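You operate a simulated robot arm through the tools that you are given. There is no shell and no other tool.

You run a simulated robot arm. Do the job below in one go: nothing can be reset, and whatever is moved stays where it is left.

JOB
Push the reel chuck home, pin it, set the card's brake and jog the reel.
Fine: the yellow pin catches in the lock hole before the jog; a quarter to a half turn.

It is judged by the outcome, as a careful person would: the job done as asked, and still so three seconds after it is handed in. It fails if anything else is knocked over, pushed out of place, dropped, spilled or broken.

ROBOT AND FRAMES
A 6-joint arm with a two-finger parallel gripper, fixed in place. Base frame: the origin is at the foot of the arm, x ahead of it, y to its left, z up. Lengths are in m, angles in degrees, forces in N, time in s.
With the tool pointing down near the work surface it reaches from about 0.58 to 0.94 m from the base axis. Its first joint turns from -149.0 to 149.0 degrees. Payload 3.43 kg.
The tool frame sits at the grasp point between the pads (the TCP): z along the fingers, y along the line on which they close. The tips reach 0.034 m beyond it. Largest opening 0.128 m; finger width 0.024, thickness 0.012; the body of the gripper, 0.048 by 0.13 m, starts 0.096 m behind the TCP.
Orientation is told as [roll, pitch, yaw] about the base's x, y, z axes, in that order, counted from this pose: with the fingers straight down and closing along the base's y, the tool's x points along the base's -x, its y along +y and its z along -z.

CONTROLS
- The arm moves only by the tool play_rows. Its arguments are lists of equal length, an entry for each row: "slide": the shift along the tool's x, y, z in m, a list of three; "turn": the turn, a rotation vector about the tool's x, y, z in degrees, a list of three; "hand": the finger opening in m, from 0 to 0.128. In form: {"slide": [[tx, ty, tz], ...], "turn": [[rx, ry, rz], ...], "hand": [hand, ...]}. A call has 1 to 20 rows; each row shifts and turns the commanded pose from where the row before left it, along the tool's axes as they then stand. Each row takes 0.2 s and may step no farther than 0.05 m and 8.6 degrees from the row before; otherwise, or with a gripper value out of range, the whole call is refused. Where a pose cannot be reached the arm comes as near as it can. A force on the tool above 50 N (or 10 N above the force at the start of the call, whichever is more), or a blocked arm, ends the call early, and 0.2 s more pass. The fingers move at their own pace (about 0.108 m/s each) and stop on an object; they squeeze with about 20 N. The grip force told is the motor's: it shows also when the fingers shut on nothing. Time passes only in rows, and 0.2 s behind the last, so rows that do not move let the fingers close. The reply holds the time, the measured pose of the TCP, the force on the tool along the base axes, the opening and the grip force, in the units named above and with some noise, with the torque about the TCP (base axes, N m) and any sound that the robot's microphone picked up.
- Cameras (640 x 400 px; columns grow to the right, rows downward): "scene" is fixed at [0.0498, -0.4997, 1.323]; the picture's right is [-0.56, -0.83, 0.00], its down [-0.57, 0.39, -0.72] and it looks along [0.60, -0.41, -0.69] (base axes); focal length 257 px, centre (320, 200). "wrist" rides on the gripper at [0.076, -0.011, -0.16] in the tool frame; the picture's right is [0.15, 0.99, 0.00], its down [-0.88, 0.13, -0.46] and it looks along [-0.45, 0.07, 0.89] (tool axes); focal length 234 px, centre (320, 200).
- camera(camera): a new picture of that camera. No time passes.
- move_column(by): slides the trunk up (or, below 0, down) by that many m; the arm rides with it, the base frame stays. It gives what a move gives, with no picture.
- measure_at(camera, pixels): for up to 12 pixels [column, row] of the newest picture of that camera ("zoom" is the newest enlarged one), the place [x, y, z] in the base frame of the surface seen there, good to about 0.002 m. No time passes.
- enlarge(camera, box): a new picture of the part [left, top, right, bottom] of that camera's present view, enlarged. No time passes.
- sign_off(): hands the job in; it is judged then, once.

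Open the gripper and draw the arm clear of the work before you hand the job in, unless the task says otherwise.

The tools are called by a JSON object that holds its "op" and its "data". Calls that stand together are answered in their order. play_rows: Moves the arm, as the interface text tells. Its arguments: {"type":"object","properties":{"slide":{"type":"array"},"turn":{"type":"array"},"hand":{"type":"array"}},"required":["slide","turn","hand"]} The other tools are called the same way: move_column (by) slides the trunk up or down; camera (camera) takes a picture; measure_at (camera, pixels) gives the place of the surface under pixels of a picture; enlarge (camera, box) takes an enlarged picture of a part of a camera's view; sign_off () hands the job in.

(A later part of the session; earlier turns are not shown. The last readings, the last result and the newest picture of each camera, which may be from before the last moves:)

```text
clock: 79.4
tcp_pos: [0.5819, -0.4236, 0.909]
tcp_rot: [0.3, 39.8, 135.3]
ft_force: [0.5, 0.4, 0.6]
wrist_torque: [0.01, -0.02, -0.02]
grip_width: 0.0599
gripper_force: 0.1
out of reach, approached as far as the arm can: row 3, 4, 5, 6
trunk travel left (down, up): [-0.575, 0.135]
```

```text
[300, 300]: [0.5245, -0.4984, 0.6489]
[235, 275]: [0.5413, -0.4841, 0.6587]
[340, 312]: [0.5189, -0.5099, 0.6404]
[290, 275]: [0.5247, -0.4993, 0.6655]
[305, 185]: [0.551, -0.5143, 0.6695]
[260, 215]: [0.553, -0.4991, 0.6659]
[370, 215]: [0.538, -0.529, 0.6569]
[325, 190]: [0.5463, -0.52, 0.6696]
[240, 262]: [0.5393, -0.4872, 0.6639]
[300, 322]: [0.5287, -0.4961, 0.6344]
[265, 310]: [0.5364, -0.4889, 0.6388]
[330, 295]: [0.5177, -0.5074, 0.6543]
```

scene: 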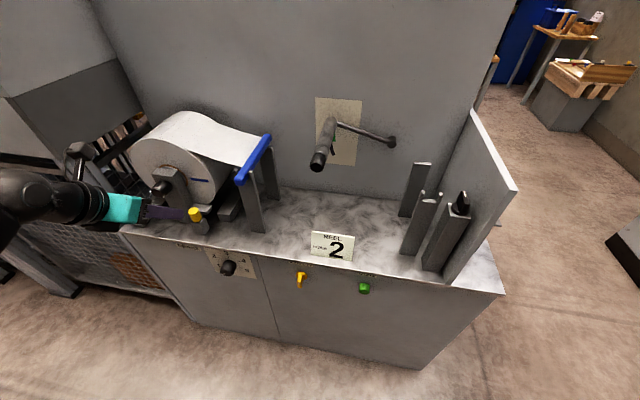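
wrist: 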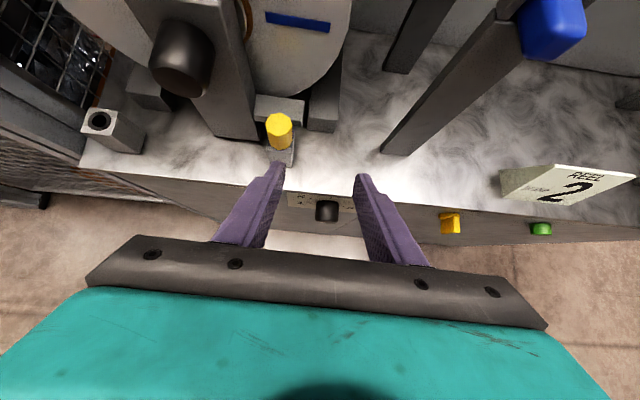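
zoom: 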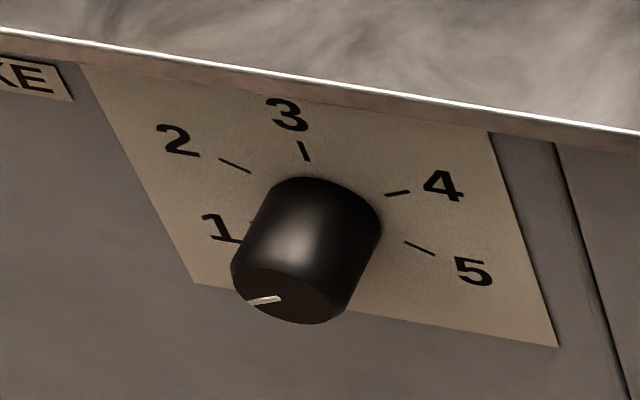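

The dial ticks come out at about -124°, -62°, 0, 62 and 124° (1–5). The knob centre is at u≈0.312, z≈0.652, radius 0.0175, face at v≈-0.026, and the pointer is at about -121°, i.e. "1". I need about +62° clockwise to reach 2, so I'll set the pitch to 30°, shift to u=0.312 and descend in front of the panel.

{"op": "play_rows", "data": {"slide": [[0, 0, 0], [0, 0, 0], [0, 0.044, 0], [0, 0.044, 0], [-0.0214, 0, 0.0371], [-0.0214, 0, 0.0371], [-0.0214, 0, 0.0371], [-0.0214, 0, 0.0371], [0, 0, 0]], "turn": [[0, -5, 0], [0, -4.8, 0], [0, 0, 0], [0, 0, 0], [0, 0, 0], [0, 0, 0], [0, 0, 0], [0, 0, 0], [0, 0, 0]], "hand": [0.06, 0.06, 0.06, 0.06, 0.06, 0.06, 0.06, 0.06, 0.06]}}

{"op": "camera", "data": {"camera": "scene"}}

{"op": "camera", "data": {"camera": "wrist"}}

```text
clock: 81.4
tcp_pos: [0.5594, -0.4386, 0.733]
tcp_rot: [0.4, 30.1, 135.2]
ft_force: [-0.9, 0.8, 0.5]
wrist_torque: [-0.01, 0.0, 0.0]
grip_width: 0.06
gripper_force: 0.0
out of reach, approached as far as the arm can: row 3, 4, 5
trunk travel left (down, up): [-0.575, 0.135]
```

```text
taken
```

scene: 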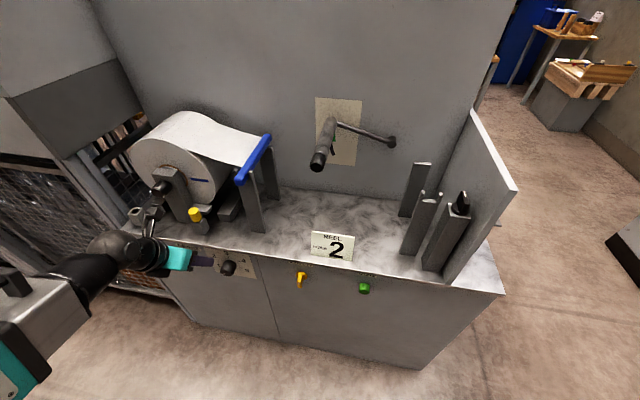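

```text
taken
```

wrist: 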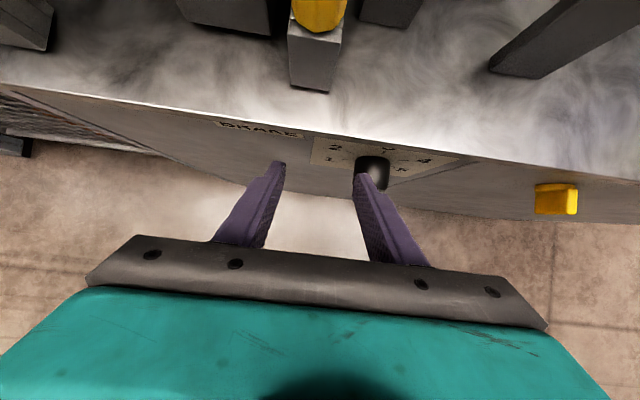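

The tool is at u=0.251, v=-0.045, z=0.733, still left of the knob at (375,170). I'll shift right 61 mm and slightly inward while above knob height.

{"op": "play_rows", "data": {"slide": [[0.0044, 0.031, 0.0025], [0.0043, 0.0305, 0.0025], [0, 0, 0]], "turn": [[0, 0, 0], [0, 0, 0], [0, 0, 0]], "hand": [0.06, 0.06, 0.06]}}

{"op": "camera", "data": {"camera": "wrist"}}

```text
clock: 82.2
tcp_pos: [0.549, -0.4593, 0.73]
tcp_rot: [1.3, 30.3, 134.4]
ft_force: [0.1, 0.0, -0.3]
wrist_torque: [-0.03, 0.0, 0.01]
grip_width: 0.0599
gripper_force: 0.1
out of reach, approached as far as the arm can: row 1, 2
trunk travel left (down, up): [-0.575, 0.135]
```

```text
taken
```

wrist: 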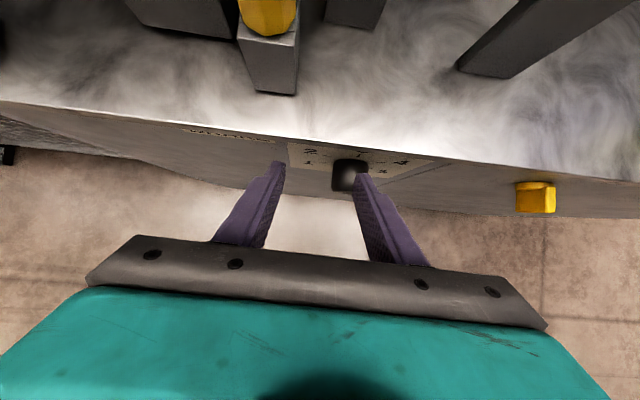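

The arm is pinned at its limit again. I'll try the other trim: raise the arm 0.2 m, then lower the trunk 0.2 m, which puts the arm in a freer posture for this height.

{"op": "play_rows", "data": {"slide": [[0.02, 0, -0.0346], [0.02, 0, -0.0346], [0.02, 0, -0.0346], [0.02, 0, -0.0346], [0.02, 0, -0.0346], [0, 0, 0]], "turn": [[0, 0, 0], [0, 0, 0], [0, 0, 0], [0, 0, 0], [0, 0, 0], [0, 0, 0]], "hand": [0.06, 0.06, 0.06, 0.06, 0.06, 0.06]}}

{"op": "move_column", "data": {"by": -0.2}}

{"op": "camera", "data": {"camera": "scene"}}

```text
clock: 83.6
tcp_pos: [0.5683, -0.4365, 0.929]
tcp_rot: [0.5, 30.2, 134.7]
ft_force: [0.4, 0.3, -0.2]
wrist_torque: [0.0, -0.02, 0.01]
grip_width: 0.0599
gripper_force: 0.1
out of reach, approached as far as the arm can: row 1, 2, 3, 5
trunk travel left (down, up): [-0.575, 0.135]
```

```text
clock: 85.7
tcp_pos: [0.5681, -0.4367, 0.7279]
tcp_rot: [0.5, 30.2, 134.8]
ft_force: [-0.1, 0.2, -0.1]
wrist_torque: [0.0, -0.02, 0.01]
grip_width: 0.0599
gripper_force: 0.0
trunk travel left (down, up): [-0.375, 0.335]
```

```text
taken
```

scene: 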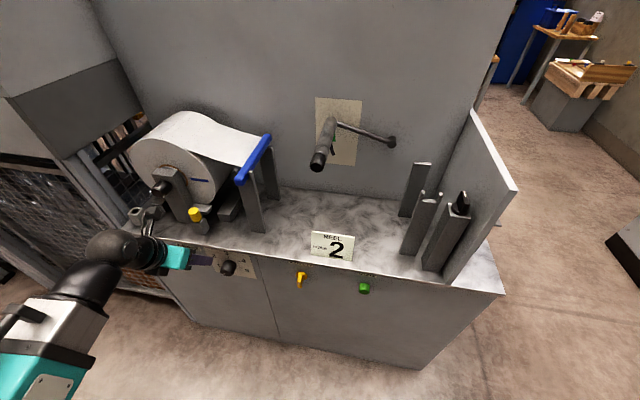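

The limit is near r≈0.716 again, but the knob itself is at r≈0.73, so I'll just stay closer to the panel. With pitch 20° the fingertips clear the counter edge at v=-0.021. I'll retilt and shift right over the knob.

{"op": "play_rows", "data": {"slide": [[0, 0, 0], [0, 0, 0], [0.0091, 0.0345, 0.0033], [0.0091, 0.0345, 0.0033], [0, 0, 0]], "turn": [[0, -5, 0], [0, -5.2, 0], [0, 0, 0], [0, 0, 0], [0, 0, 0]], "hand": [0.06, 0.06, 0.06, 0.06, 0.06]}}

{"op": "camera", "data": {"camera": "wrist"}}

{"op": "enlarge", "data": {"camera": "scene", "box": [130, 210, 280, 310]}}

```text
clock: 86.9
tcp_pos: [0.5682, -0.456, 0.7256]
tcp_rot: [1.0, 20.1, 132.8]
ft_force: [0.2, 0.4, 0.0]
wrist_torque: [-0.04, -0.02, -0.02]
grip_width: 0.06
gripper_force: 0.1
out of reach, approached as far as the arm can: row 3, 4
trunk travel left (down, up): [-0.375, 0.335]
```

```text
taken
```

wrist: 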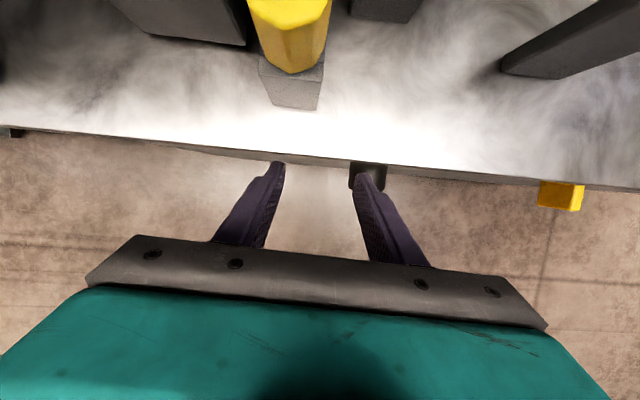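

```text
4.00 times, centred on (205, 260) of scene
```

zoom: 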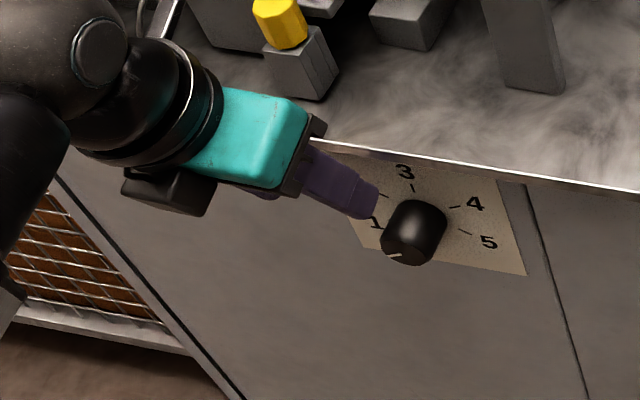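

The yaw readings show the last joint is at its limit in this direction (yaw minus azimuth ≈173°). I'll rise, tilt to 40°, and spin the tool 180° the other way about its own axis so the camera ends up underneath. That frees the wrist for the panel work.

{"op": "play_rows", "data": {"slide": [[0.0128, 0, -0.0353], [0.0128, 0, -0.0353], [0.0128, 0, -0.0353], [0.0128, 0, -0.0353], [0.01, -0.01, -0.03], [0, 0, 0], [0, 0, 0], [0, 0, 0], [0, 0, 0]], "turn": [[0, 0, 0], [0, 0, 0], [0, 0, 0], [0, 0, 0], [0, 0, 0], [0, 6.7, 0], [0, 6.7, 0], [0, 6.6, 0], [0, 0, 0]], "hand": [0.06, 0.06, 0.06, 0.06, 0.06, 0.06, 0.06, 0.06, 0.06]}}

{"op": "play_rows", "data": {"slide": [[0, 0, 0], [0, 0, 0], [0, 0, 0], [0, 0, 0], [0, 0, 0], [0, 0, 0], [0, 0, 0], [0, 0, 0], [0, 0, 0], [0, 0, 0], [0, 0, 0], [0, 0, 0], [0, 0, 0]], "turn": [[0, 0, 7.5], [0, 0, 7.5], [0, 0, 7.5], [0, 0, 7.5], [0, 0, 7.5], [0, 0, 7.5], [0, 0, 7.5], [0, 0, 7.5], [0, 0, 7.5], [0, 0, 7.5], [0, 0, 7.5], [0, 0, 7.5], [0, 0, 0]], "hand": [0.06, 0.06, 0.06, 0.06, 0.06, 0.06, 0.06, 0.06, 0.06, 0.06, 0.06, 0.06, 0.06]}}

{"op": "camera", "data": {"camera": "scene"}}

```text
clock: 88.9
tcp_pos: [0.5944, -0.4284, 0.9064]
tcp_rot: [0.6, 40.0, 134.8]
ft_force: [-0.1, 0.1, -0.1]
wrist_torque: [-0.01, 0.0, -0.01]
grip_width: 0.06
gripper_force: 0.1
out of reach, approached as far as the arm can: row 1, 2, 4
trunk travel left (down, up): [-0.375, 0.335]
```

```text
clock: 91.7
tcp_pos: [0.5926, -0.429, 0.9067]
tcp_rot: [-39.8, 0.4, 44.5]
ft_force: [-0.3, -0.8, -0.3]
wrist_torque: [0.0, 0.01, -0.03]
grip_width: 0.06
gripper_force: 0.0
trunk travel left (down, up): [-0.375, 0.335]
```

```text
taken
```

scene: 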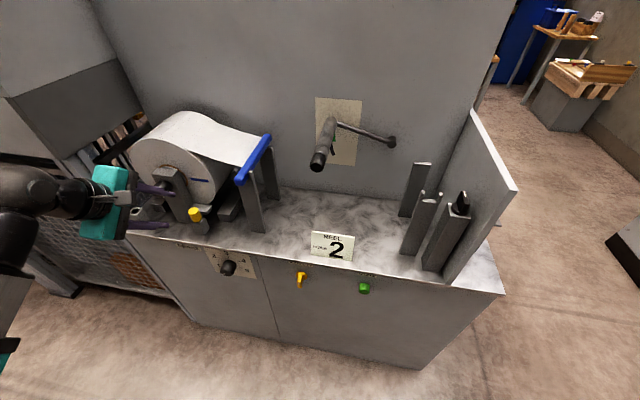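

No contact so far. I'll shift right 80 mm (clear of the chuck), then finish the second half of the spin.

{"op": "play_rows", "data": {"slide": [[0.04, 0, 0], [0.045, 0, 0], [0, 0, 0], [0, 0, 0], [0, 0, 0], [0, 0, 0], [0, 0, 0], [0, 0, 0], [0, 0, 0], [0, 0, 0], [0, 0, 0], [0, 0, 0], [0, 0, 0], [0, 0, 0], [0, 0, 0]], "turn": [[0, 0, 0], [0, 0, 0], [0, 0, 7.5], [0, 0, 7.5], [0, 0, 7.5], [0, 0, 7.5], [0, 0, 7.5], [0, 0, 7.5], [0, 0, 7.5], [0, 0, 7.5], [0, 0, 7.5], [0, 0, 7.5], [0, 0, 7.5], [0, 0, 7.5], [0, 0, 0]], "hand": [0.06, 0.06, 0.06, 0.06, 0.06, 0.06, 0.06, 0.06, 0.06, 0.06, 0.06, 0.06, 0.06, 0.06, 0.06]}}

{"op": "camera", "data": {"camera": "scene"}}

{"op": "camera", "data": {"camera": "wrist"}}

```text
clock: 94.9
tcp_pos: [0.5337, -0.4877, 0.9063]
tcp_rot: [-0.6, -39.9, -45.3]
ft_force: [-0.1, -1.0, -0.9]
wrist_torque: [-0.02, -0.01, -0.02]
grip_width: 0.06
gripper_force: 0.0
trunk travel left (down, up): [-0.375, 0.335]
```

```text
taken
```

scene: 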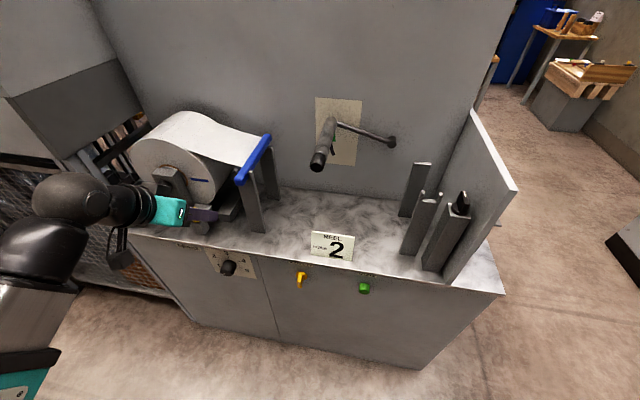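

```text
taken
```

wrist: 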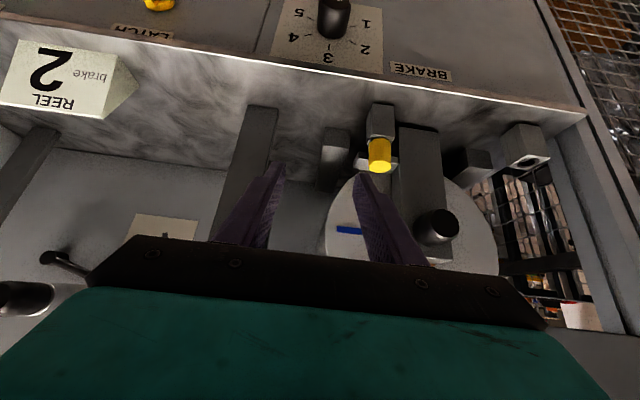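

That works: the wrist camera now sees the whole front panel upside-down, including the dial. Next I'll tilt the tool to horizontal, pointing inward.

{"op": "play_rows", "data": {"slide": [[0, 0, 0], [0, 0, 0], [0, 0, 0], [0, 0, 0], [0, 0, 0], [0, 0, 0], [0, 0, 0], [0, 0, 0]], "turn": [[0, -8, 0], [0, -8, 0], [0, -8, 0], [0, -8, 0], [0, -8, 0], [0, -8, 0], [0, -2, 0], [0, 0, 0]], "hand": [0.06, 0.06, 0.06, 0.06, 0.06, 0.06, 0.06, 0.06]}}

{"op": "camera", "data": {"camera": "scene"}}

{"op": "camera", "data": {"camera": "wrist"}}

```text
clock: 96.7
tcp_pos: [0.5912, -0.5459, 0.9225]
tcp_rot: [-87.9, -89.4, 42.5]
ft_force: [-0.2, -0.3, 0.0]
wrist_torque: [0.0, 0.03, 0.05]
grip_width: 0.0601
gripper_force: 0.0
out of reach, approached as far as the arm can: row 2, 3, 4, 5, 6
trunk travel left (down, up): [-0.375, 0.335]
```

```text
taken
```

scene: 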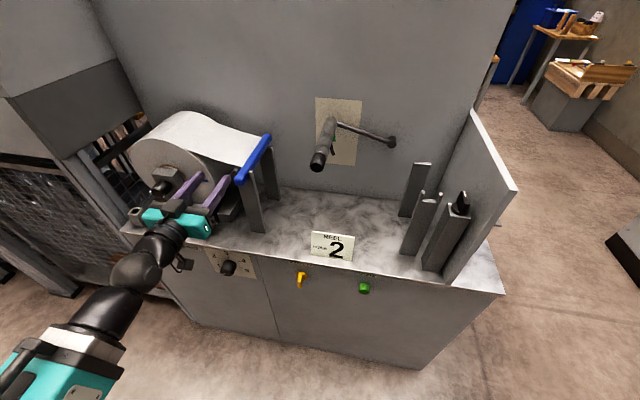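

```text
taken
```

wrist: 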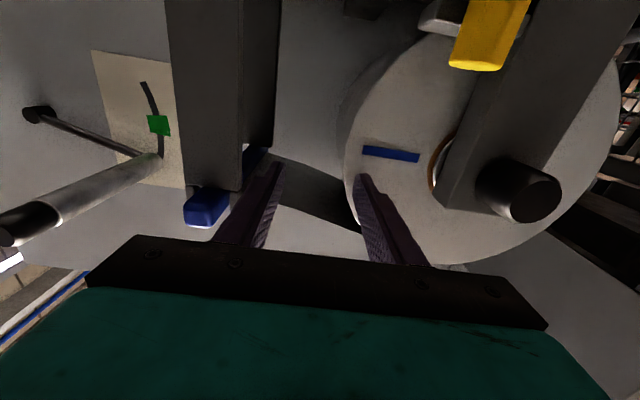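

Horizontal isn't reachable here: the arm was pushed inward to v=0.053, close to the reel but without contact. I'll tilt back while retreating along the reach limit.

{"op": "play_rows", "data": {"slide": [[0, 0, 0], [0.001, 0, -0.006], [0.003, 0, -0.0095], [0.007, 0, -0.0135], [0.012, 0, -0.0155], [0.016, 0, -0.0155], [0, 0, 0]], "turn": [[0, 8, 0], [0, 8, 0], [0, 8, 0], [0, 8, 0], [0, 8, 0], [0, 8, 0], [0, 0, 0]], "hand": [0.06, 0.06, 0.06, 0.06, 0.06, 0.06, 0.06]}}

{"op": "camera", "data": {"camera": "scene"}}

```text
clock: 98.3
tcp_pos: [0.5397, -0.493, 0.9176]
tcp_rot: [-0.6, -41.8, -45.1]
ft_force: [-0.6, 0.4, -0.1]
wrist_torque: [-0.02, -0.01, -0.03]
grip_width: 0.0599
gripper_force: 0.0
trunk travel left (down, up): [-0.375, 0.335]
```

```text
taken
```

scene: 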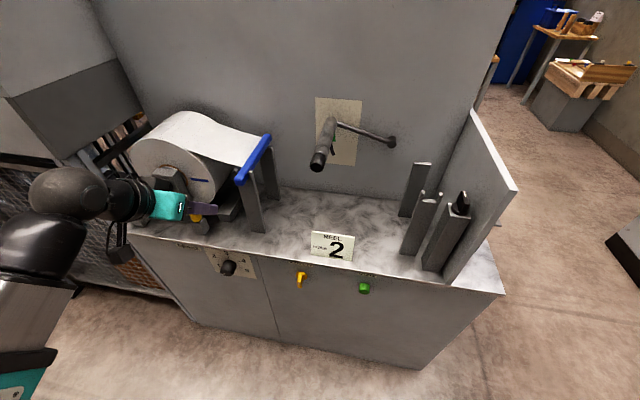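

Back at 42° tilt with everything undisturbed. With the camera below, I'll use a 25° tilt, retreat to v≈-0.055 and descend to knob height in front of it.

{"op": "play_rows", "data": {"slide": [[0, 0, 0], [0, 0, 0], [0, 0, 0], [0.0159, -0.004, -0.0074], [0.0158, -0.005, -0.0074], [0.0187, 0, 0.0401], [0.0187, 0, 0.0401], [0.0187, 0, 0.0401], [0.0187, 0, 0.0401], [0.0187, 0, 0.0401], [0, 0, 0]], "turn": [[0, 6, 0], [0, 6, 0], [0, 5, 0], [0, 0, 0], [0, 0, 0], [0, 0, 0], [0, 0, 0], [0, 0, 0], [0, 0, 0], [0, 0, 0], [0, 0, 0]], "hand": [0.06, 0.06, 0.06, 0.06, 0.06, 0.06, 0.06, 0.06, 0.06, 0.06, 0.06]}}

{"op": "camera", "data": {"camera": "scene"}}

{"op": "camera", "data": {"camera": "wrist"}}

```text
clock: 100.7
tcp_pos: [0.5071, -0.4741, 0.6982]
tcp_rot: [-0.5, -25.0, -45.3]
ft_force: [0.4, -0.3, 0.0]
wrist_torque: [0.0, 0.0, 0.01]
grip_width: 0.0603
gripper_force: 0.0
trunk travel left (down, up): [-0.375, 0.335]
```

```text
taken
```

scene: 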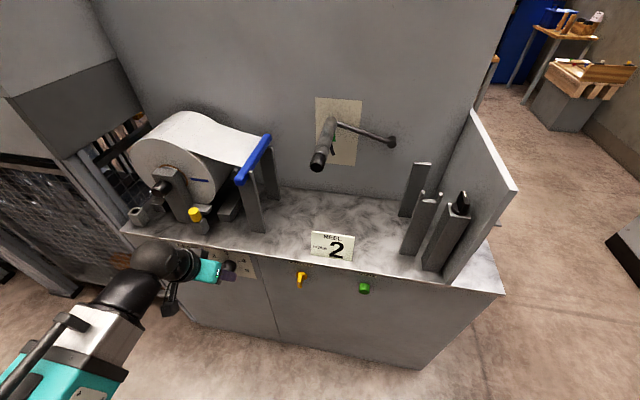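

```text
taken
```

wrist: 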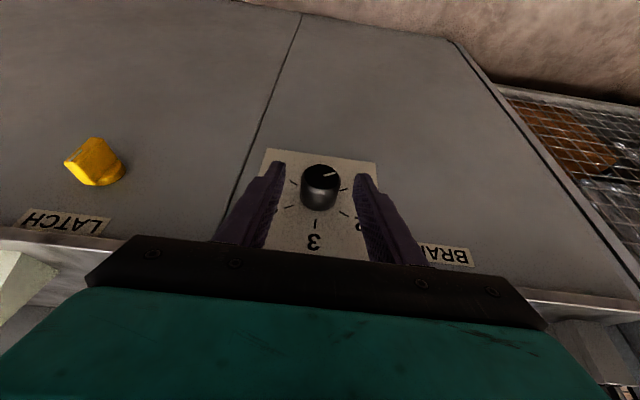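

This gives a direct view of the dial (upside-down), with the knob between the fingers. I'll zoom in to measure the pointer and knob centre.

{"op": "enlarge", "data": {"camera": "wrist", "box": [260, 145, 380, 255]}}

{"op": "measure_at", "data": {"camera": "zoom", "pixels": [[325, 110], [262, 110], [388, 110], [325, 68], [325, 150], [385, 100], [350, 108], [250, 180], [400, 190], [325, 200], [265, 130], [380, 130]]}}

```text
3.64 times, centred on (320, 200) of wrist
```

zoom: 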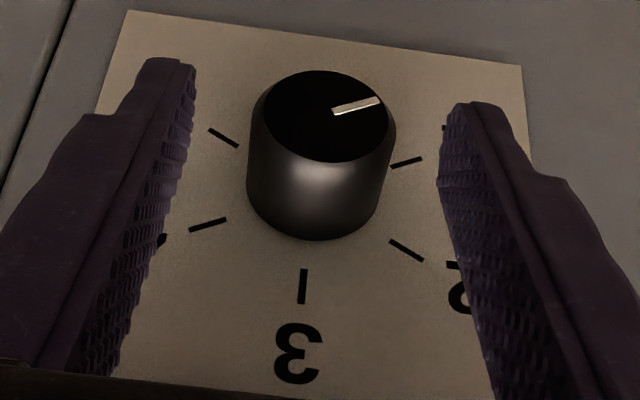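

```text
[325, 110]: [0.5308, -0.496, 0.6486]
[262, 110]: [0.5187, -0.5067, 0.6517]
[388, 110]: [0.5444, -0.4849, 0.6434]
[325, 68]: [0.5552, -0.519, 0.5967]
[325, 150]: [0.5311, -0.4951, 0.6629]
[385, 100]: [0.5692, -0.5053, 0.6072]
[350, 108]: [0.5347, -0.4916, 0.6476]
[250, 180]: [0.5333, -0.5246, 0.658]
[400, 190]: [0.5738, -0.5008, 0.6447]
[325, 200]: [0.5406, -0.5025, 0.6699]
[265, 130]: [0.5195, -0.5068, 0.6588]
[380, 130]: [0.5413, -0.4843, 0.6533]
```

The pointer sits exactly on 1, parallel to its tick, and the knob centre is at u≈0.311, z≈0.652. I'll go to knob height and pre-roll the hand -31° about the knob's axis before moving in.

{"op": "play_rows", "data": {"slide": [[0.0097, 0.0008, 0.0208], [0.0097, 0.0008, 0.0208], [0, 0, 0], [0, 0, 0], [0, 0, 0], [0, 0, 0], [0, 0, 0]], "turn": [[0, 0, 0], [0, 0, 0], [7.02, 0, -3.275], [7.02, 0, -3.275], [7.02, 0, -3.275], [7.02, 0, -3.275], [0, 0, 0]], "hand": [0.06, 0.06, 0.06, 0.06, 0.06, 0.06, 0.06]}}

{"op": "camera", "data": {"camera": "wrist"}}

{"op": "enlarge", "data": {"camera": "scene", "box": [130, 210, 290, 320]}}

```text
clock: 102.3
tcp_pos: [0.5077, -0.4759, 0.6531]
tcp_rot: [-34.1, -21.0, -31.9]
ft_force: [-1.1, -0.4, -0.4]
wrist_torque: [0.01, -0.02, 0.0]
grip_width: 0.0599
gripper_force: 0.0
trunk travel left (down, up): [-0.375, 0.335]
```

```text
taken
```

wrist: 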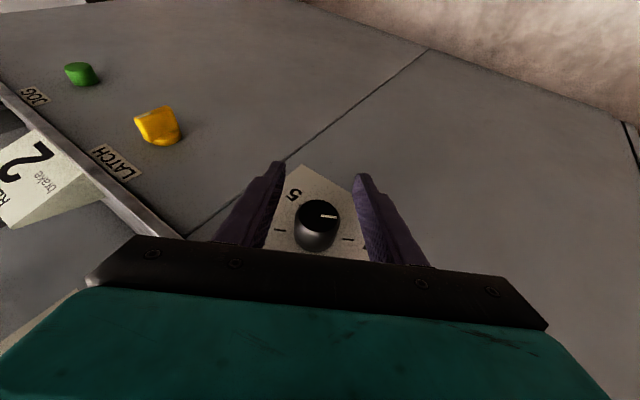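

```text
3.64 times, centred on (210, 265) of scene
```

zoom: 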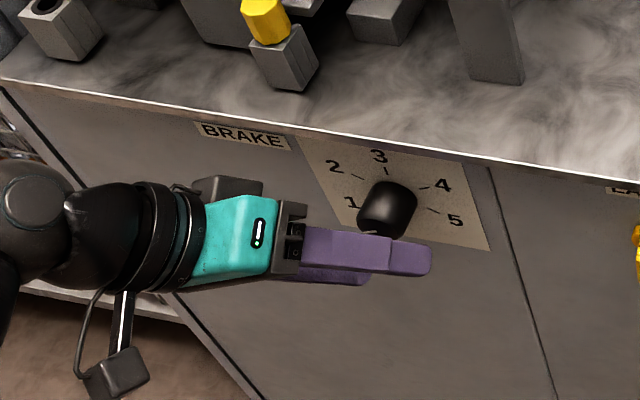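

The hand leans left with the knob centred between the fingers. I'll move in 37 mm along the knob axis.

{"op": "play_rows", "data": {"slide": [[-0.017, 0.0008, 0.0079], [-0.017, 0.0008, 0.0079], [0, 0, 0]], "turn": [[0, 0, 0], [0, 0, 0], [0, 0, 0]], "hand": [0.06, 0.06, 0.06]}}

{"op": "camera", "data": {"camera": "wrist"}}

{"op": "enlarge", "data": {"camera": "scene", "box": [180, 230, 260, 300]}}

```text
clock: 103.1
tcp_pos: [0.5371, -0.5007, 0.6515]
tcp_rot: [-34.0, -21.2, -31.9]
ft_force: [-0.2, 0.2, -0.4]
wrist_torque: [-0.01, 0.01, 0.01]
grip_width: 0.0601
gripper_force: 0.1
trunk travel left (down, up): [-0.375, 0.335]
```

```text
taken
```

wrist: 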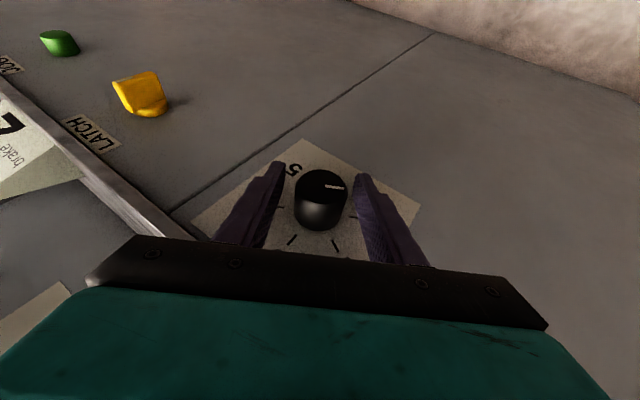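

```text
5.71 times, centred on (220, 265) of scene
```

zoom: 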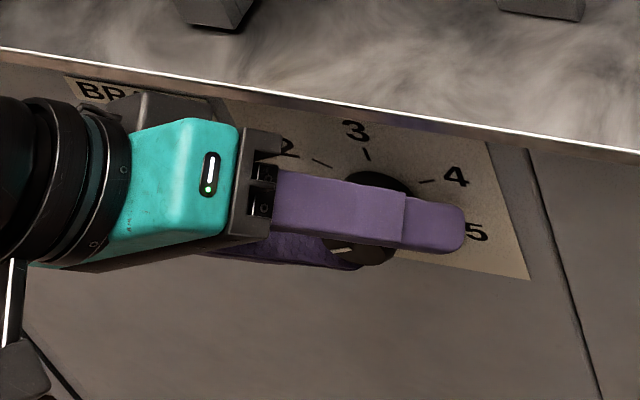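

The fingers straddle the knob at the right depth. I'll close on it.

{"op": "play_rows", "data": {"slide": [[0, 0, 0], [0, 0, 0], [0, 0, 0]], "turn": [[0, 0, 0], [0, 0, 0], [0, 0, 0]], "hand": [0.02, 0.02, 0.02]}}

{"op": "camera", "data": {"camera": "wrist"}}

```text
clock: 103.9
tcp_pos: [0.5349, -0.5007, 0.6507]
tcp_rot: [-34.0, -21.0, -31.8]
ft_force: [2.2, 5.3, -3.5]
wrist_torque: [0.1, 0.08, 0.78]
grip_width: 0.0395
gripper_force: 45.3
trunk travel left (down, up): [-0.375, 0.335]
```

```text
taken
```

wrist: 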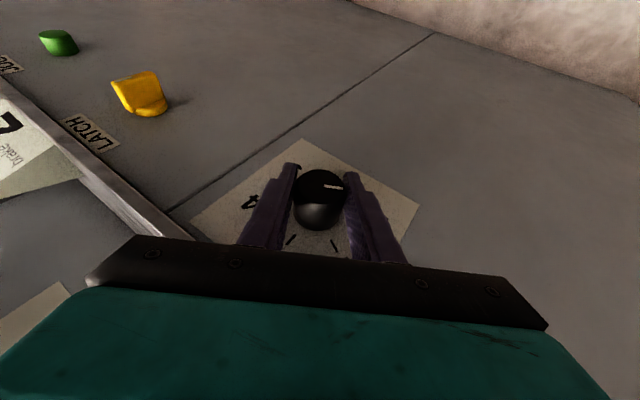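

The knob is gripped at 0.0395 m with small residual forces. I'll turn clockwise 31° first and check.

{"op": "play_rows", "data": {"slide": [[0, 0, 0], [0, 0, 0], [0, 0, 0], [0, 0, 0], [0, 0, 0], [0, 0, 0]], "turn": [[-4.68, 0, 2.183], [-4.68, 0, 2.183], [-4.68, 0, 2.183], [-7.02, 0, 3.275], [-7.02, 0, 3.275], [0, 0, 0]], "hand": [0.02, 0.02, 0.02, 0.02, 0.02, 0.02]}}

{"op": "enlarge", "data": {"camera": "wrist", "box": [240, 130, 400, 260]}}

```text
clock: 105.3
tcp_pos: [0.5345, -0.4998, 0.6509]
tcp_rot: [-0.5, -24.9, -45.4]
ft_force: [2.6, 3.6, 2.7]
wrist_torque: [0.44, 0.4, 0.8]
grip_width: 0.0396
gripper_force: 45.3
trunk travel left (down, up): [-0.375, 0.335]
```

```text
3.08 times, centred on (320, 195) of wrist
```

zoom: 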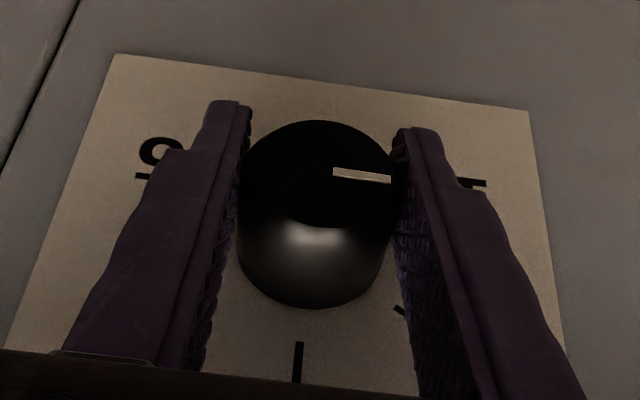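

The pointer is turning with the hand and is now about midway. I'll turn another 31°.

{"op": "play_rows", "data": {"slide": [[0, 0, 0], [0, 0, 0], [0, 0, 0], [0, 0, 0], [0, 0, 0]], "turn": [[-7.02, 0, 3.275], [-7.02, 0, 3.275], [-7.02, 0, 3.275], [-7.02, 0, 3.275], [0, 0, 0]], "hand": [0.02, 0.02, 0.02, 0.02, 0.02]}}

{"op": "enlarge", "data": {"camera": "wrist", "box": [240, 130, 400, 260]}}

{"op": "enlarge", "data": {"camera": "scene", "box": [195, 240, 265, 285]}}

```text
clock: 106.5
tcp_pos: [0.5354, -0.5018, 0.6511]
tcp_rot: [33.1, -21.4, -59.0]
ft_force: [-0.5, -3.4, 7.1]
wrist_torque: [0.06, 0.07, 0.85]
grip_width: 0.0396
gripper_force: 44.9
trunk travel left (down, up): [-0.375, 0.335]
```

```text
3.08 times, centred on (320, 195) of wrist
```

zoom: 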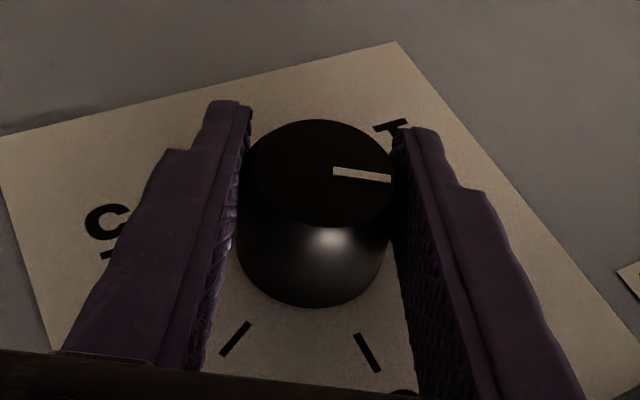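

```text
8.89 times, centred on (230, 262) of scene
```

zoom: 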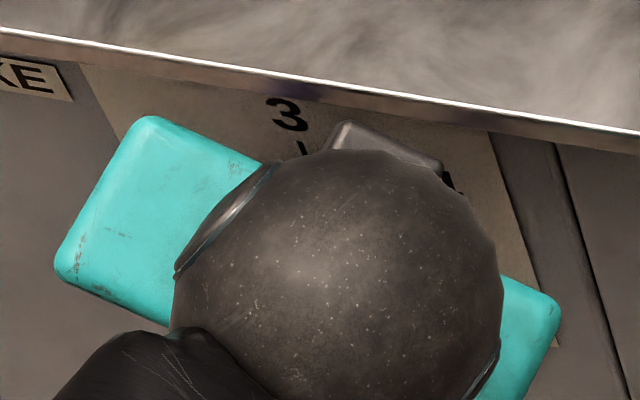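

The pointer kept its place relative to the hand, so about 62° total has been turned. I'll release, back straight out and check the pointer.

{"op": "play_rows", "data": {"slide": [[0, 0, 0], [0, 0, 0], [0.0181, 0, -0.0085], [0.0181, 0, -0.0085], [0, 0, 0]], "turn": [[0, 0, 0], [0, 0, 0], [0, 0, 0], [0, 0, 0], [0, 0, 0]], "hand": [0.06, 0.06, 0.06, 0.06, 0.06]}}

{"op": "play_rows", "data": {"slide": [[0, 0, 0], [0, 0, 0], [0, 0, 0], [0, 0, 0], [-0.01, 0, -0.02], [-0.0107, 0, -0.0228], [0, 0, 0]], "turn": [[7.02, 0, -3.275], [7.02, 0, -3.275], [7.02, 0, -3.275], [7.02, 0, -3.275], [0, 0, 0], [0, 0, 0], [0, 0, 0]], "hand": [0.06, 0.06, 0.06, 0.06, 0.06, 0.06, 0.06]}}

{"op": "camera", "data": {"camera": "wrist"}}

{"op": "enlarge", "data": {"camera": "wrist", "box": [260, 145, 380, 255]}}

```text
clock: 107.7
tcp_pos: [0.5076, -0.4726, 0.6509]
tcp_rot: [33.0, -21.3, -58.9]
ft_force: [-0.2, 0.0, -0.5]
wrist_torque: [-0.01, -0.01, 0.02]
grip_width: 0.0599
gripper_force: 0.0
trunk travel left (down, up): [-0.375, 0.335]
```

```text
clock: 109.3
tcp_pos: [0.5079, -0.4732, 0.6987]
tcp_rot: [-0.4, -24.9, -45.2]
ft_force: [-1.0, 0.2, -0.1]
wrist_torque: [-0.04, 0.01, 0.03]
grip_width: 0.0601
gripper_force: 0.0
trunk travel left (down, up): [-0.375, 0.335]
```

```text
taken
```

wrist: 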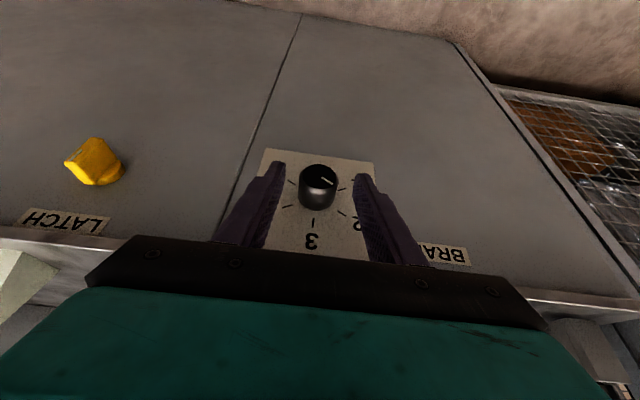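

```text
3.64 times, centred on (320, 200) of wrist
```

zoom: 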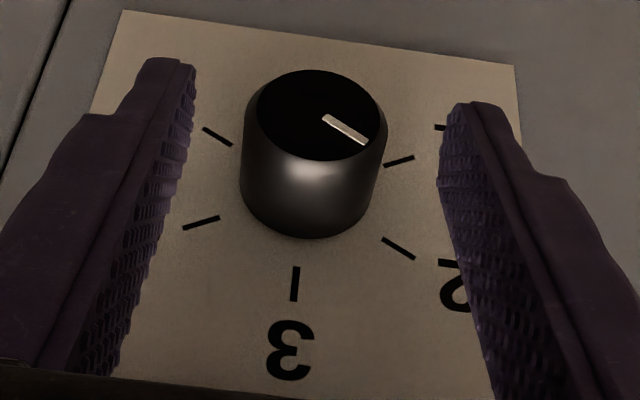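

The pointer now lies parallel to the 2 tick, so the brake is at 2 as the card says. Next I'll close the fingers, rise, and travel right along the front to the green JOG button (u≈0.71).

{"op": "play_rows", "data": {"slide": [[-0.0141, 0, -0.0302], [-0.0141, 0, -0.0302], [-0.0141, 0, -0.0302], [0, -0.044, 0], [0, -0.044, 0], [0, -0.044, 0], [0, -0.044, 0], [0, -0.044, 0], [0, -0.044, 0], [0, -0.044, 0], [0, -0.044, 0], [0, -0.044, 0], [0, 0, 0]], "turn": [[0, 0, 0], [0, 0, 0], [0, 0, 0], [0, 0, 0], [0, 0, 0], [0, 0, 0], [0, 0, 0], [0, 0, 0], [0, 0, 0], [0, 0, 0], [0, 0, 0], [0, 0, 0], [0, 0, 0]], "hand": [0.06, 0.03, 0.0, 0.0, 0.0, 0.0, 0.0, 0.0, 0.0, 0.0, 0.0, 0.0, 0.0]}}

{"op": "camera", "data": {"camera": "scene"}}

{"op": "camera", "data": {"camera": "wrist"}}

{"op": "enlarge", "data": {"camera": "scene", "box": [110, 100, 290, 290]}}

```text
clock: 112.1
tcp_pos: [0.2286, -0.7503, 0.8009]
tcp_rot: [-0.5, -24.9, -45.3]
ft_force: [-0.6, -0.6, 0.1]
wrist_torque: [-0.03, -0.03, 0.0]
grip_width: 0.0
gripper_force: 20.3
trunk travel left (down, up): [-0.375, 0.335]
```

```text
taken
```

scene: 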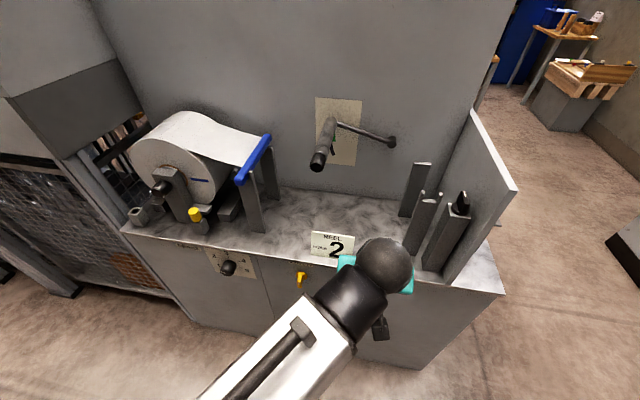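

```text
taken
```

wrist: 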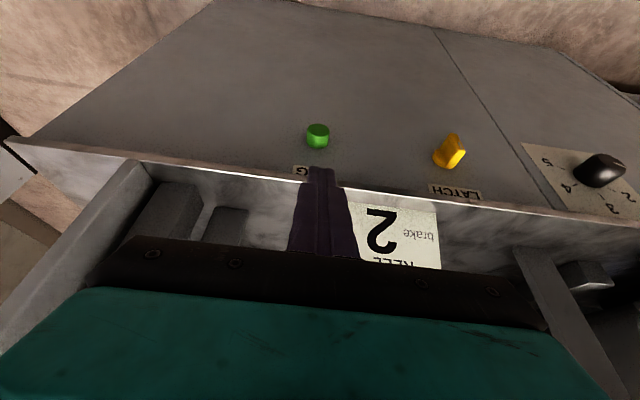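

```text
2.11 times, centred on (200, 195) of scene
```

zoom: 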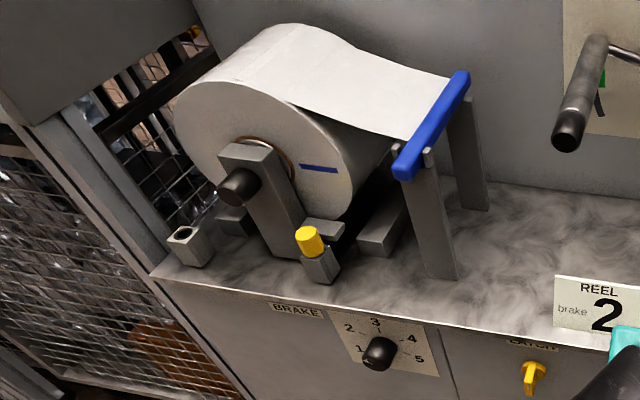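

The wrist view shows the JOG button at (318,135) ahead of the closed fingers. Before pressing, I'll verify the chuck, pin and knob in the scene and locate the button.

{"op": "enlarge", "data": {"camera": "scene", "box": [180, 195, 220, 235]}}

{"op": "enlarge", "data": {"camera": "scene", "box": [195, 240, 265, 285]}}

{"op": "enlarge", "data": {"camera": "wrist", "box": [280, 100, 360, 180]}}

{"op": "measure_at", "data": {"camera": "zoom", "pixels": [[310, 155], [310, 135], [260, 160], [365, 165], [310, 200], [310, 225], [310, 175], [200, 150], [310, 340]]}}

```text
10.00 times, centred on (200, 215) of scene
```

zoom: 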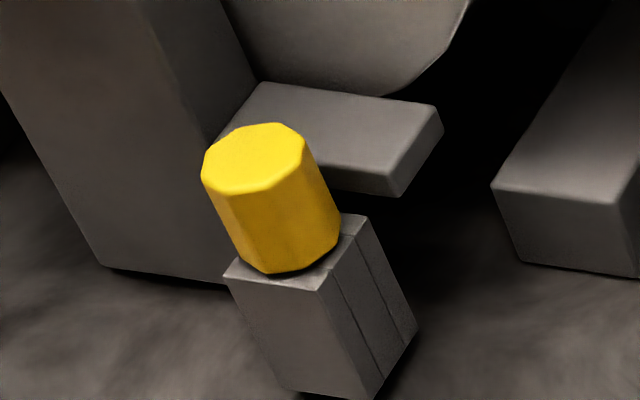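

```text
8.89 times, centred on (230, 262) of scene
```

zoom: 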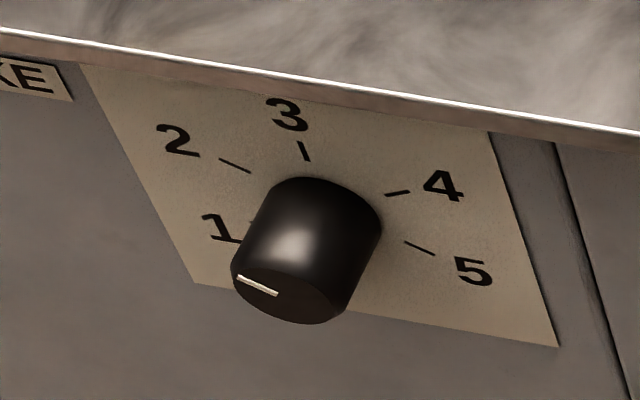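

```text
5.00 times, centred on (320, 140) of wrist
```

zoom: 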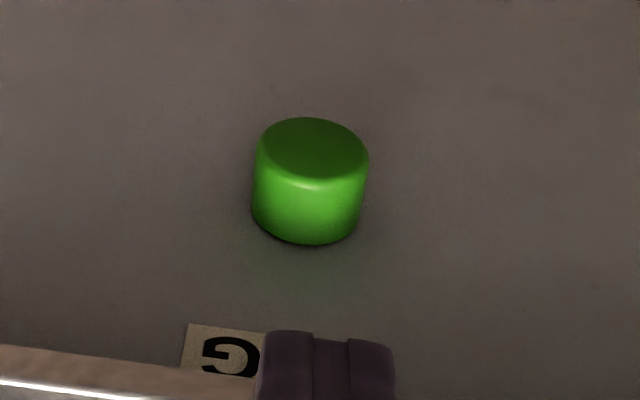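

```text
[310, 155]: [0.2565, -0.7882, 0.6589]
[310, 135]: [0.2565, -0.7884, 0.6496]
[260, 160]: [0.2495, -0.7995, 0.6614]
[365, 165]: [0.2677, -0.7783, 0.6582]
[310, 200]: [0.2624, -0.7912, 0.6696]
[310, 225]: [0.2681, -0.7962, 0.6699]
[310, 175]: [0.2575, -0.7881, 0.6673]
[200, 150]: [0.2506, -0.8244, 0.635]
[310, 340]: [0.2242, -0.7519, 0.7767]
```

The knob's pointer is on the 2 line, the chuck is home and the pin is seated. The button face centre is at u≈0.711, v≈-0.0115, z≈0.657. I'll tilt to 55° and position the closed fingertip just in front of it.

{"op": "play_rows", "data": {"slide": [[0, 0, 0], [0, 0, 0], [0, 0, 0], [0, 0, 0], [0.0369, -0.002, 0.0234], [0.0369, -0.002, 0.0234], [0.0369, -0.002, 0.0234], [0, 0, 0]], "turn": [[0, -7.5, 0], [0, -7.5, 0], [0, -7.5, 0], [0, -7.5, 0], [0, 0, 0], [0, 0, 0], [0, 0, 0], [0, 0, 0]], "hand": [0, 0, 0, 0, 0, 0, 0, 0]}}

{"op": "camera", "data": {"camera": "wrist"}}

{"op": "camera", "data": {"camera": "scene"}}

```text
clock: 113.9
tcp_pos: [0.2179, -0.7519, 0.6716]
tcp_rot: [-0.9, -54.9, -44.8]
ft_force: [0.2, -0.9, 0.0]
wrist_torque: [0.0, -0.02, 0.0]
grip_width: 0.0
gripper_force: 20.3
trunk travel left (down, up): [-0.375, 0.335]
```

```text
taken
```

wrist: 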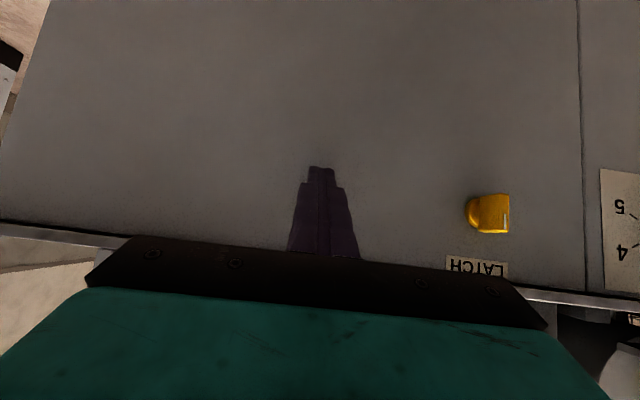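

```text
taken
```

scene: 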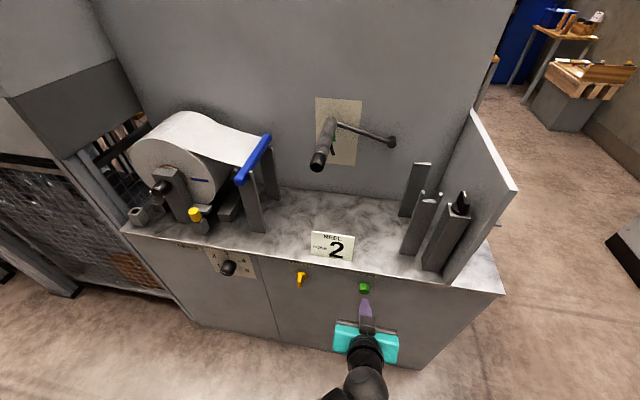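

The fingertip is in front of the button, the scene camera sees the reel clearly, and the blue mark is at (200,181). I'll approach to near contact.

{"op": "play_rows", "data": {"slide": [[-0.0052, 0.001, 0.0074], [-0.0052, 0.001, 0.0074], [0, 0, 0]], "turn": [[0, 0, 0], [0, 0, 0], [0, 0, 0]], "hand": [0, 0, 0]}}

{"op": "enlarge", "data": {"camera": "scene", "box": [330, 270, 400, 330]}}

{"op": "enlarge", "data": {"camera": "scene", "box": [110, 90, 290, 240]}}

```text
clock: 114.7
tcp_pos: [0.2314, -0.7628, 0.6725]
tcp_rot: [-0.8, -54.9, -44.9]
ft_force: [0.3, 0.1, -0.2]
wrist_torque: [0.0, -0.01, -0.04]
grip_width: 0.0002
gripper_force: 19.5
trunk travel left (down, up): [-0.375, 0.335]
```

```text
6.67 times, centred on (365, 300) of scene
```

zoom: 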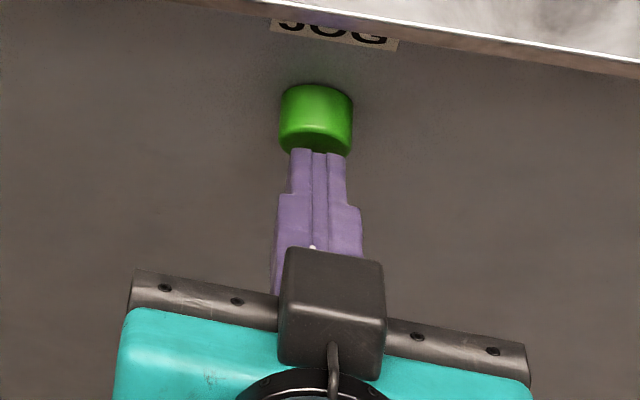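

```text
2.67 times, centred on (200, 165) of scene
```

zoom: 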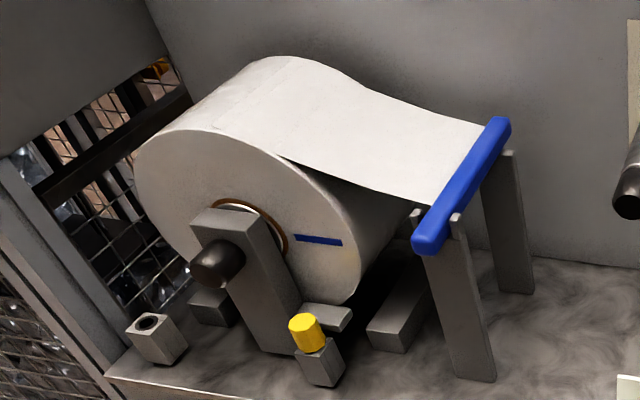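

The fingertip is aligned with the button. I'll advance in small steps and watch the reel.

{"op": "play_rows", "data": {"slide": [[-0.0017, 0, 0.0025], [-0.0012, 0, 0.0016]], "turn": [[0, 0, 0], [0, 0, 0]], "hand": [0, 0]}}

{"op": "enlarge", "data": {"camera": "scene", "box": [110, 90, 290, 240]}}

```text
clock: 115.3
tcp_pos: [0.2343, -0.7661, 0.6707]
tcp_rot: [-0.7, -54.9, -44.9]
ft_force: [-1.6, 0.8, -0.6]
wrist_torque: [0.01, 0.04, 0.0]
grip_width: 0.0
gripper_force: 19.7
trunk travel left (down, up): [-0.375, 0.335]
heard: click
```

```text
2.67 times, centred on (200, 165) of scene
```

zoom: 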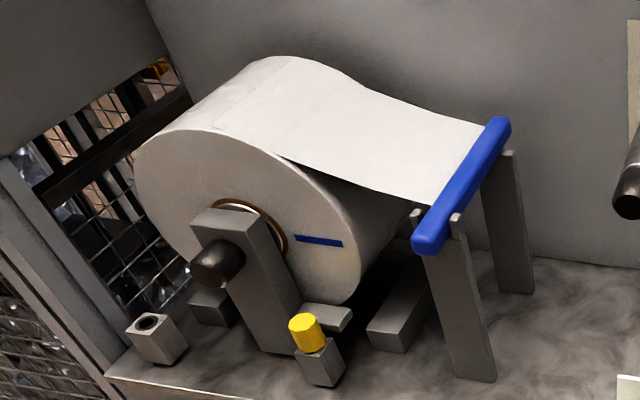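

A click was heard as the button engaged. I'll hold one step and see whether the reel is turning.

{"op": "play_rows", "data": {"slide": [[0, 0, 0]], "turn": [[0, 0, 0]], "hand": [0]}}

{"op": "enlarge", "data": {"camera": "scene", "box": [110, 90, 290, 240]}}

```text
clock: 115.7
tcp_pos: [0.2346, -0.7666, 0.6715]
tcp_rot: [-0.8, -55.0, -45.0]
ft_force: [-1.6, 1.0, 0.5]
wrist_torque: [-0.04, 0.0, 0.02]
grip_width: 0.0
gripper_force: 19.8
trunk travel left (down, up): [-0.375, 0.335]
```

```text
2.67 times, centred on (200, 165) of scene
```

zoom: 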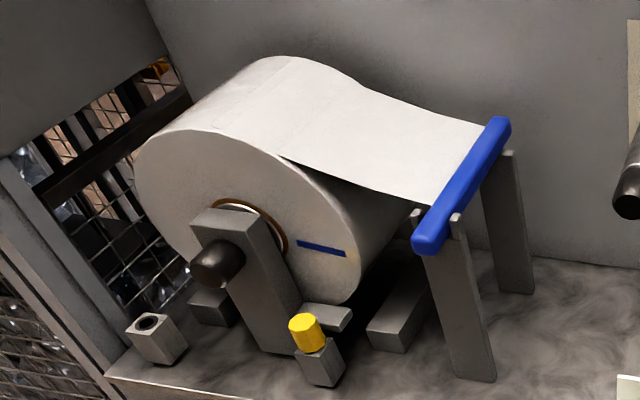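

The mark is rotating slowly clockwise, roughly 8° in 0.4 s, so the jog runs while the button is held. I'll hold about 2 s and check again.

{"op": "play_rows", "data": {"slide": [[0, 0, 0], [0, 0, 0], [0, 0, 0], [0, 0, 0], [0, 0, 0], [0, 0, 0], [0, 0, 0], [0, 0, 0]], "turn": [[0, 0, 0], [0, 0, 0], [0, 0, 0], [0, 0, 0], [0, 0, 0], [0, 0, 0], [0, 0, 0], [0, 0, 0]], "hand": [0, 0, 0, 0, 0, 0, 0, 0]}}

{"op": "enlarge", "data": {"camera": "scene", "box": [110, 90, 290, 240]}}

{"op": "measure_at", "data": {"camera": "zoom", "pixels": [[285, 235], [300, 270], [320, 290], [235, 205], [290, 280]]}}

```text
clock: 117.5
tcp_pos: [0.2337, -0.7657, 0.6722]
tcp_rot: [-0.9, -54.9, -44.9]
ft_force: [-1.0, 1.0, 0.8]
wrist_torque: [0.01, -0.01, 0.0]
grip_width: 0.0
gripper_force: 19.7
trunk travel left (down, up): [-0.375, 0.335]
```

```text
2.67 times, centred on (200, 165) of scene
```

zoom: 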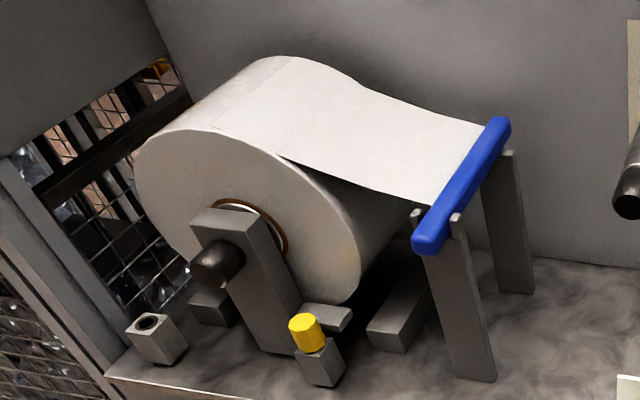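

```text
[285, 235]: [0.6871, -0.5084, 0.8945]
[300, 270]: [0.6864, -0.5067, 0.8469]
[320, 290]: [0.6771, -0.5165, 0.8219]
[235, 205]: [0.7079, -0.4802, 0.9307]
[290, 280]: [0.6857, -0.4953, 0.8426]
```

The mark has swung down behind the chuck post. From the image geometry the rate is about 30°/s, so roughly 70° has been turned so far. I'll hold about 1 s more and look for it on the left.

{"op": "play_rows", "data": {"slide": [[0, 0, 0], [0, 0, 0], [0, 0, 0], [0, 0, 0]], "turn": [[0, 0, 0], [0, 0, 0], [0, 0, 0], [0, 0, 0]], "hand": [0, 0, 0, 0]}}

{"op": "enlarge", "data": {"camera": "scene", "box": [130, 130, 230, 230]}}

```text
clock: 118.5
tcp_pos: [0.2342, -0.7655, 0.6706]
tcp_rot: [-0.8, -54.9, -44.9]
ft_force: [-0.4, 1.0, -0.6]
wrist_torque: [-0.02, 0.02, 0.02]
grip_width: 0.0
gripper_force: 20.5
trunk travel left (down, up): [-0.375, 0.335]
```

```text
4.00 times, centred on (180, 180) of scene
```

zoom: 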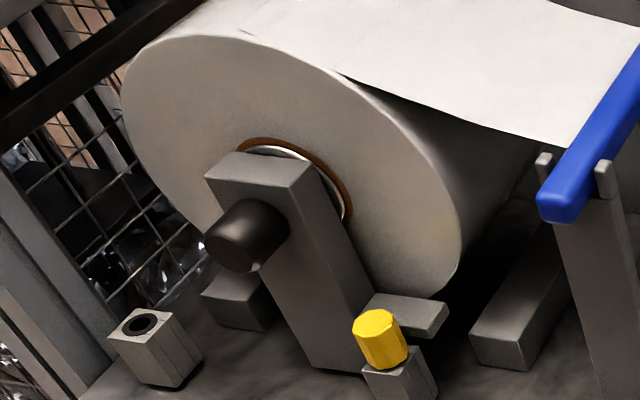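

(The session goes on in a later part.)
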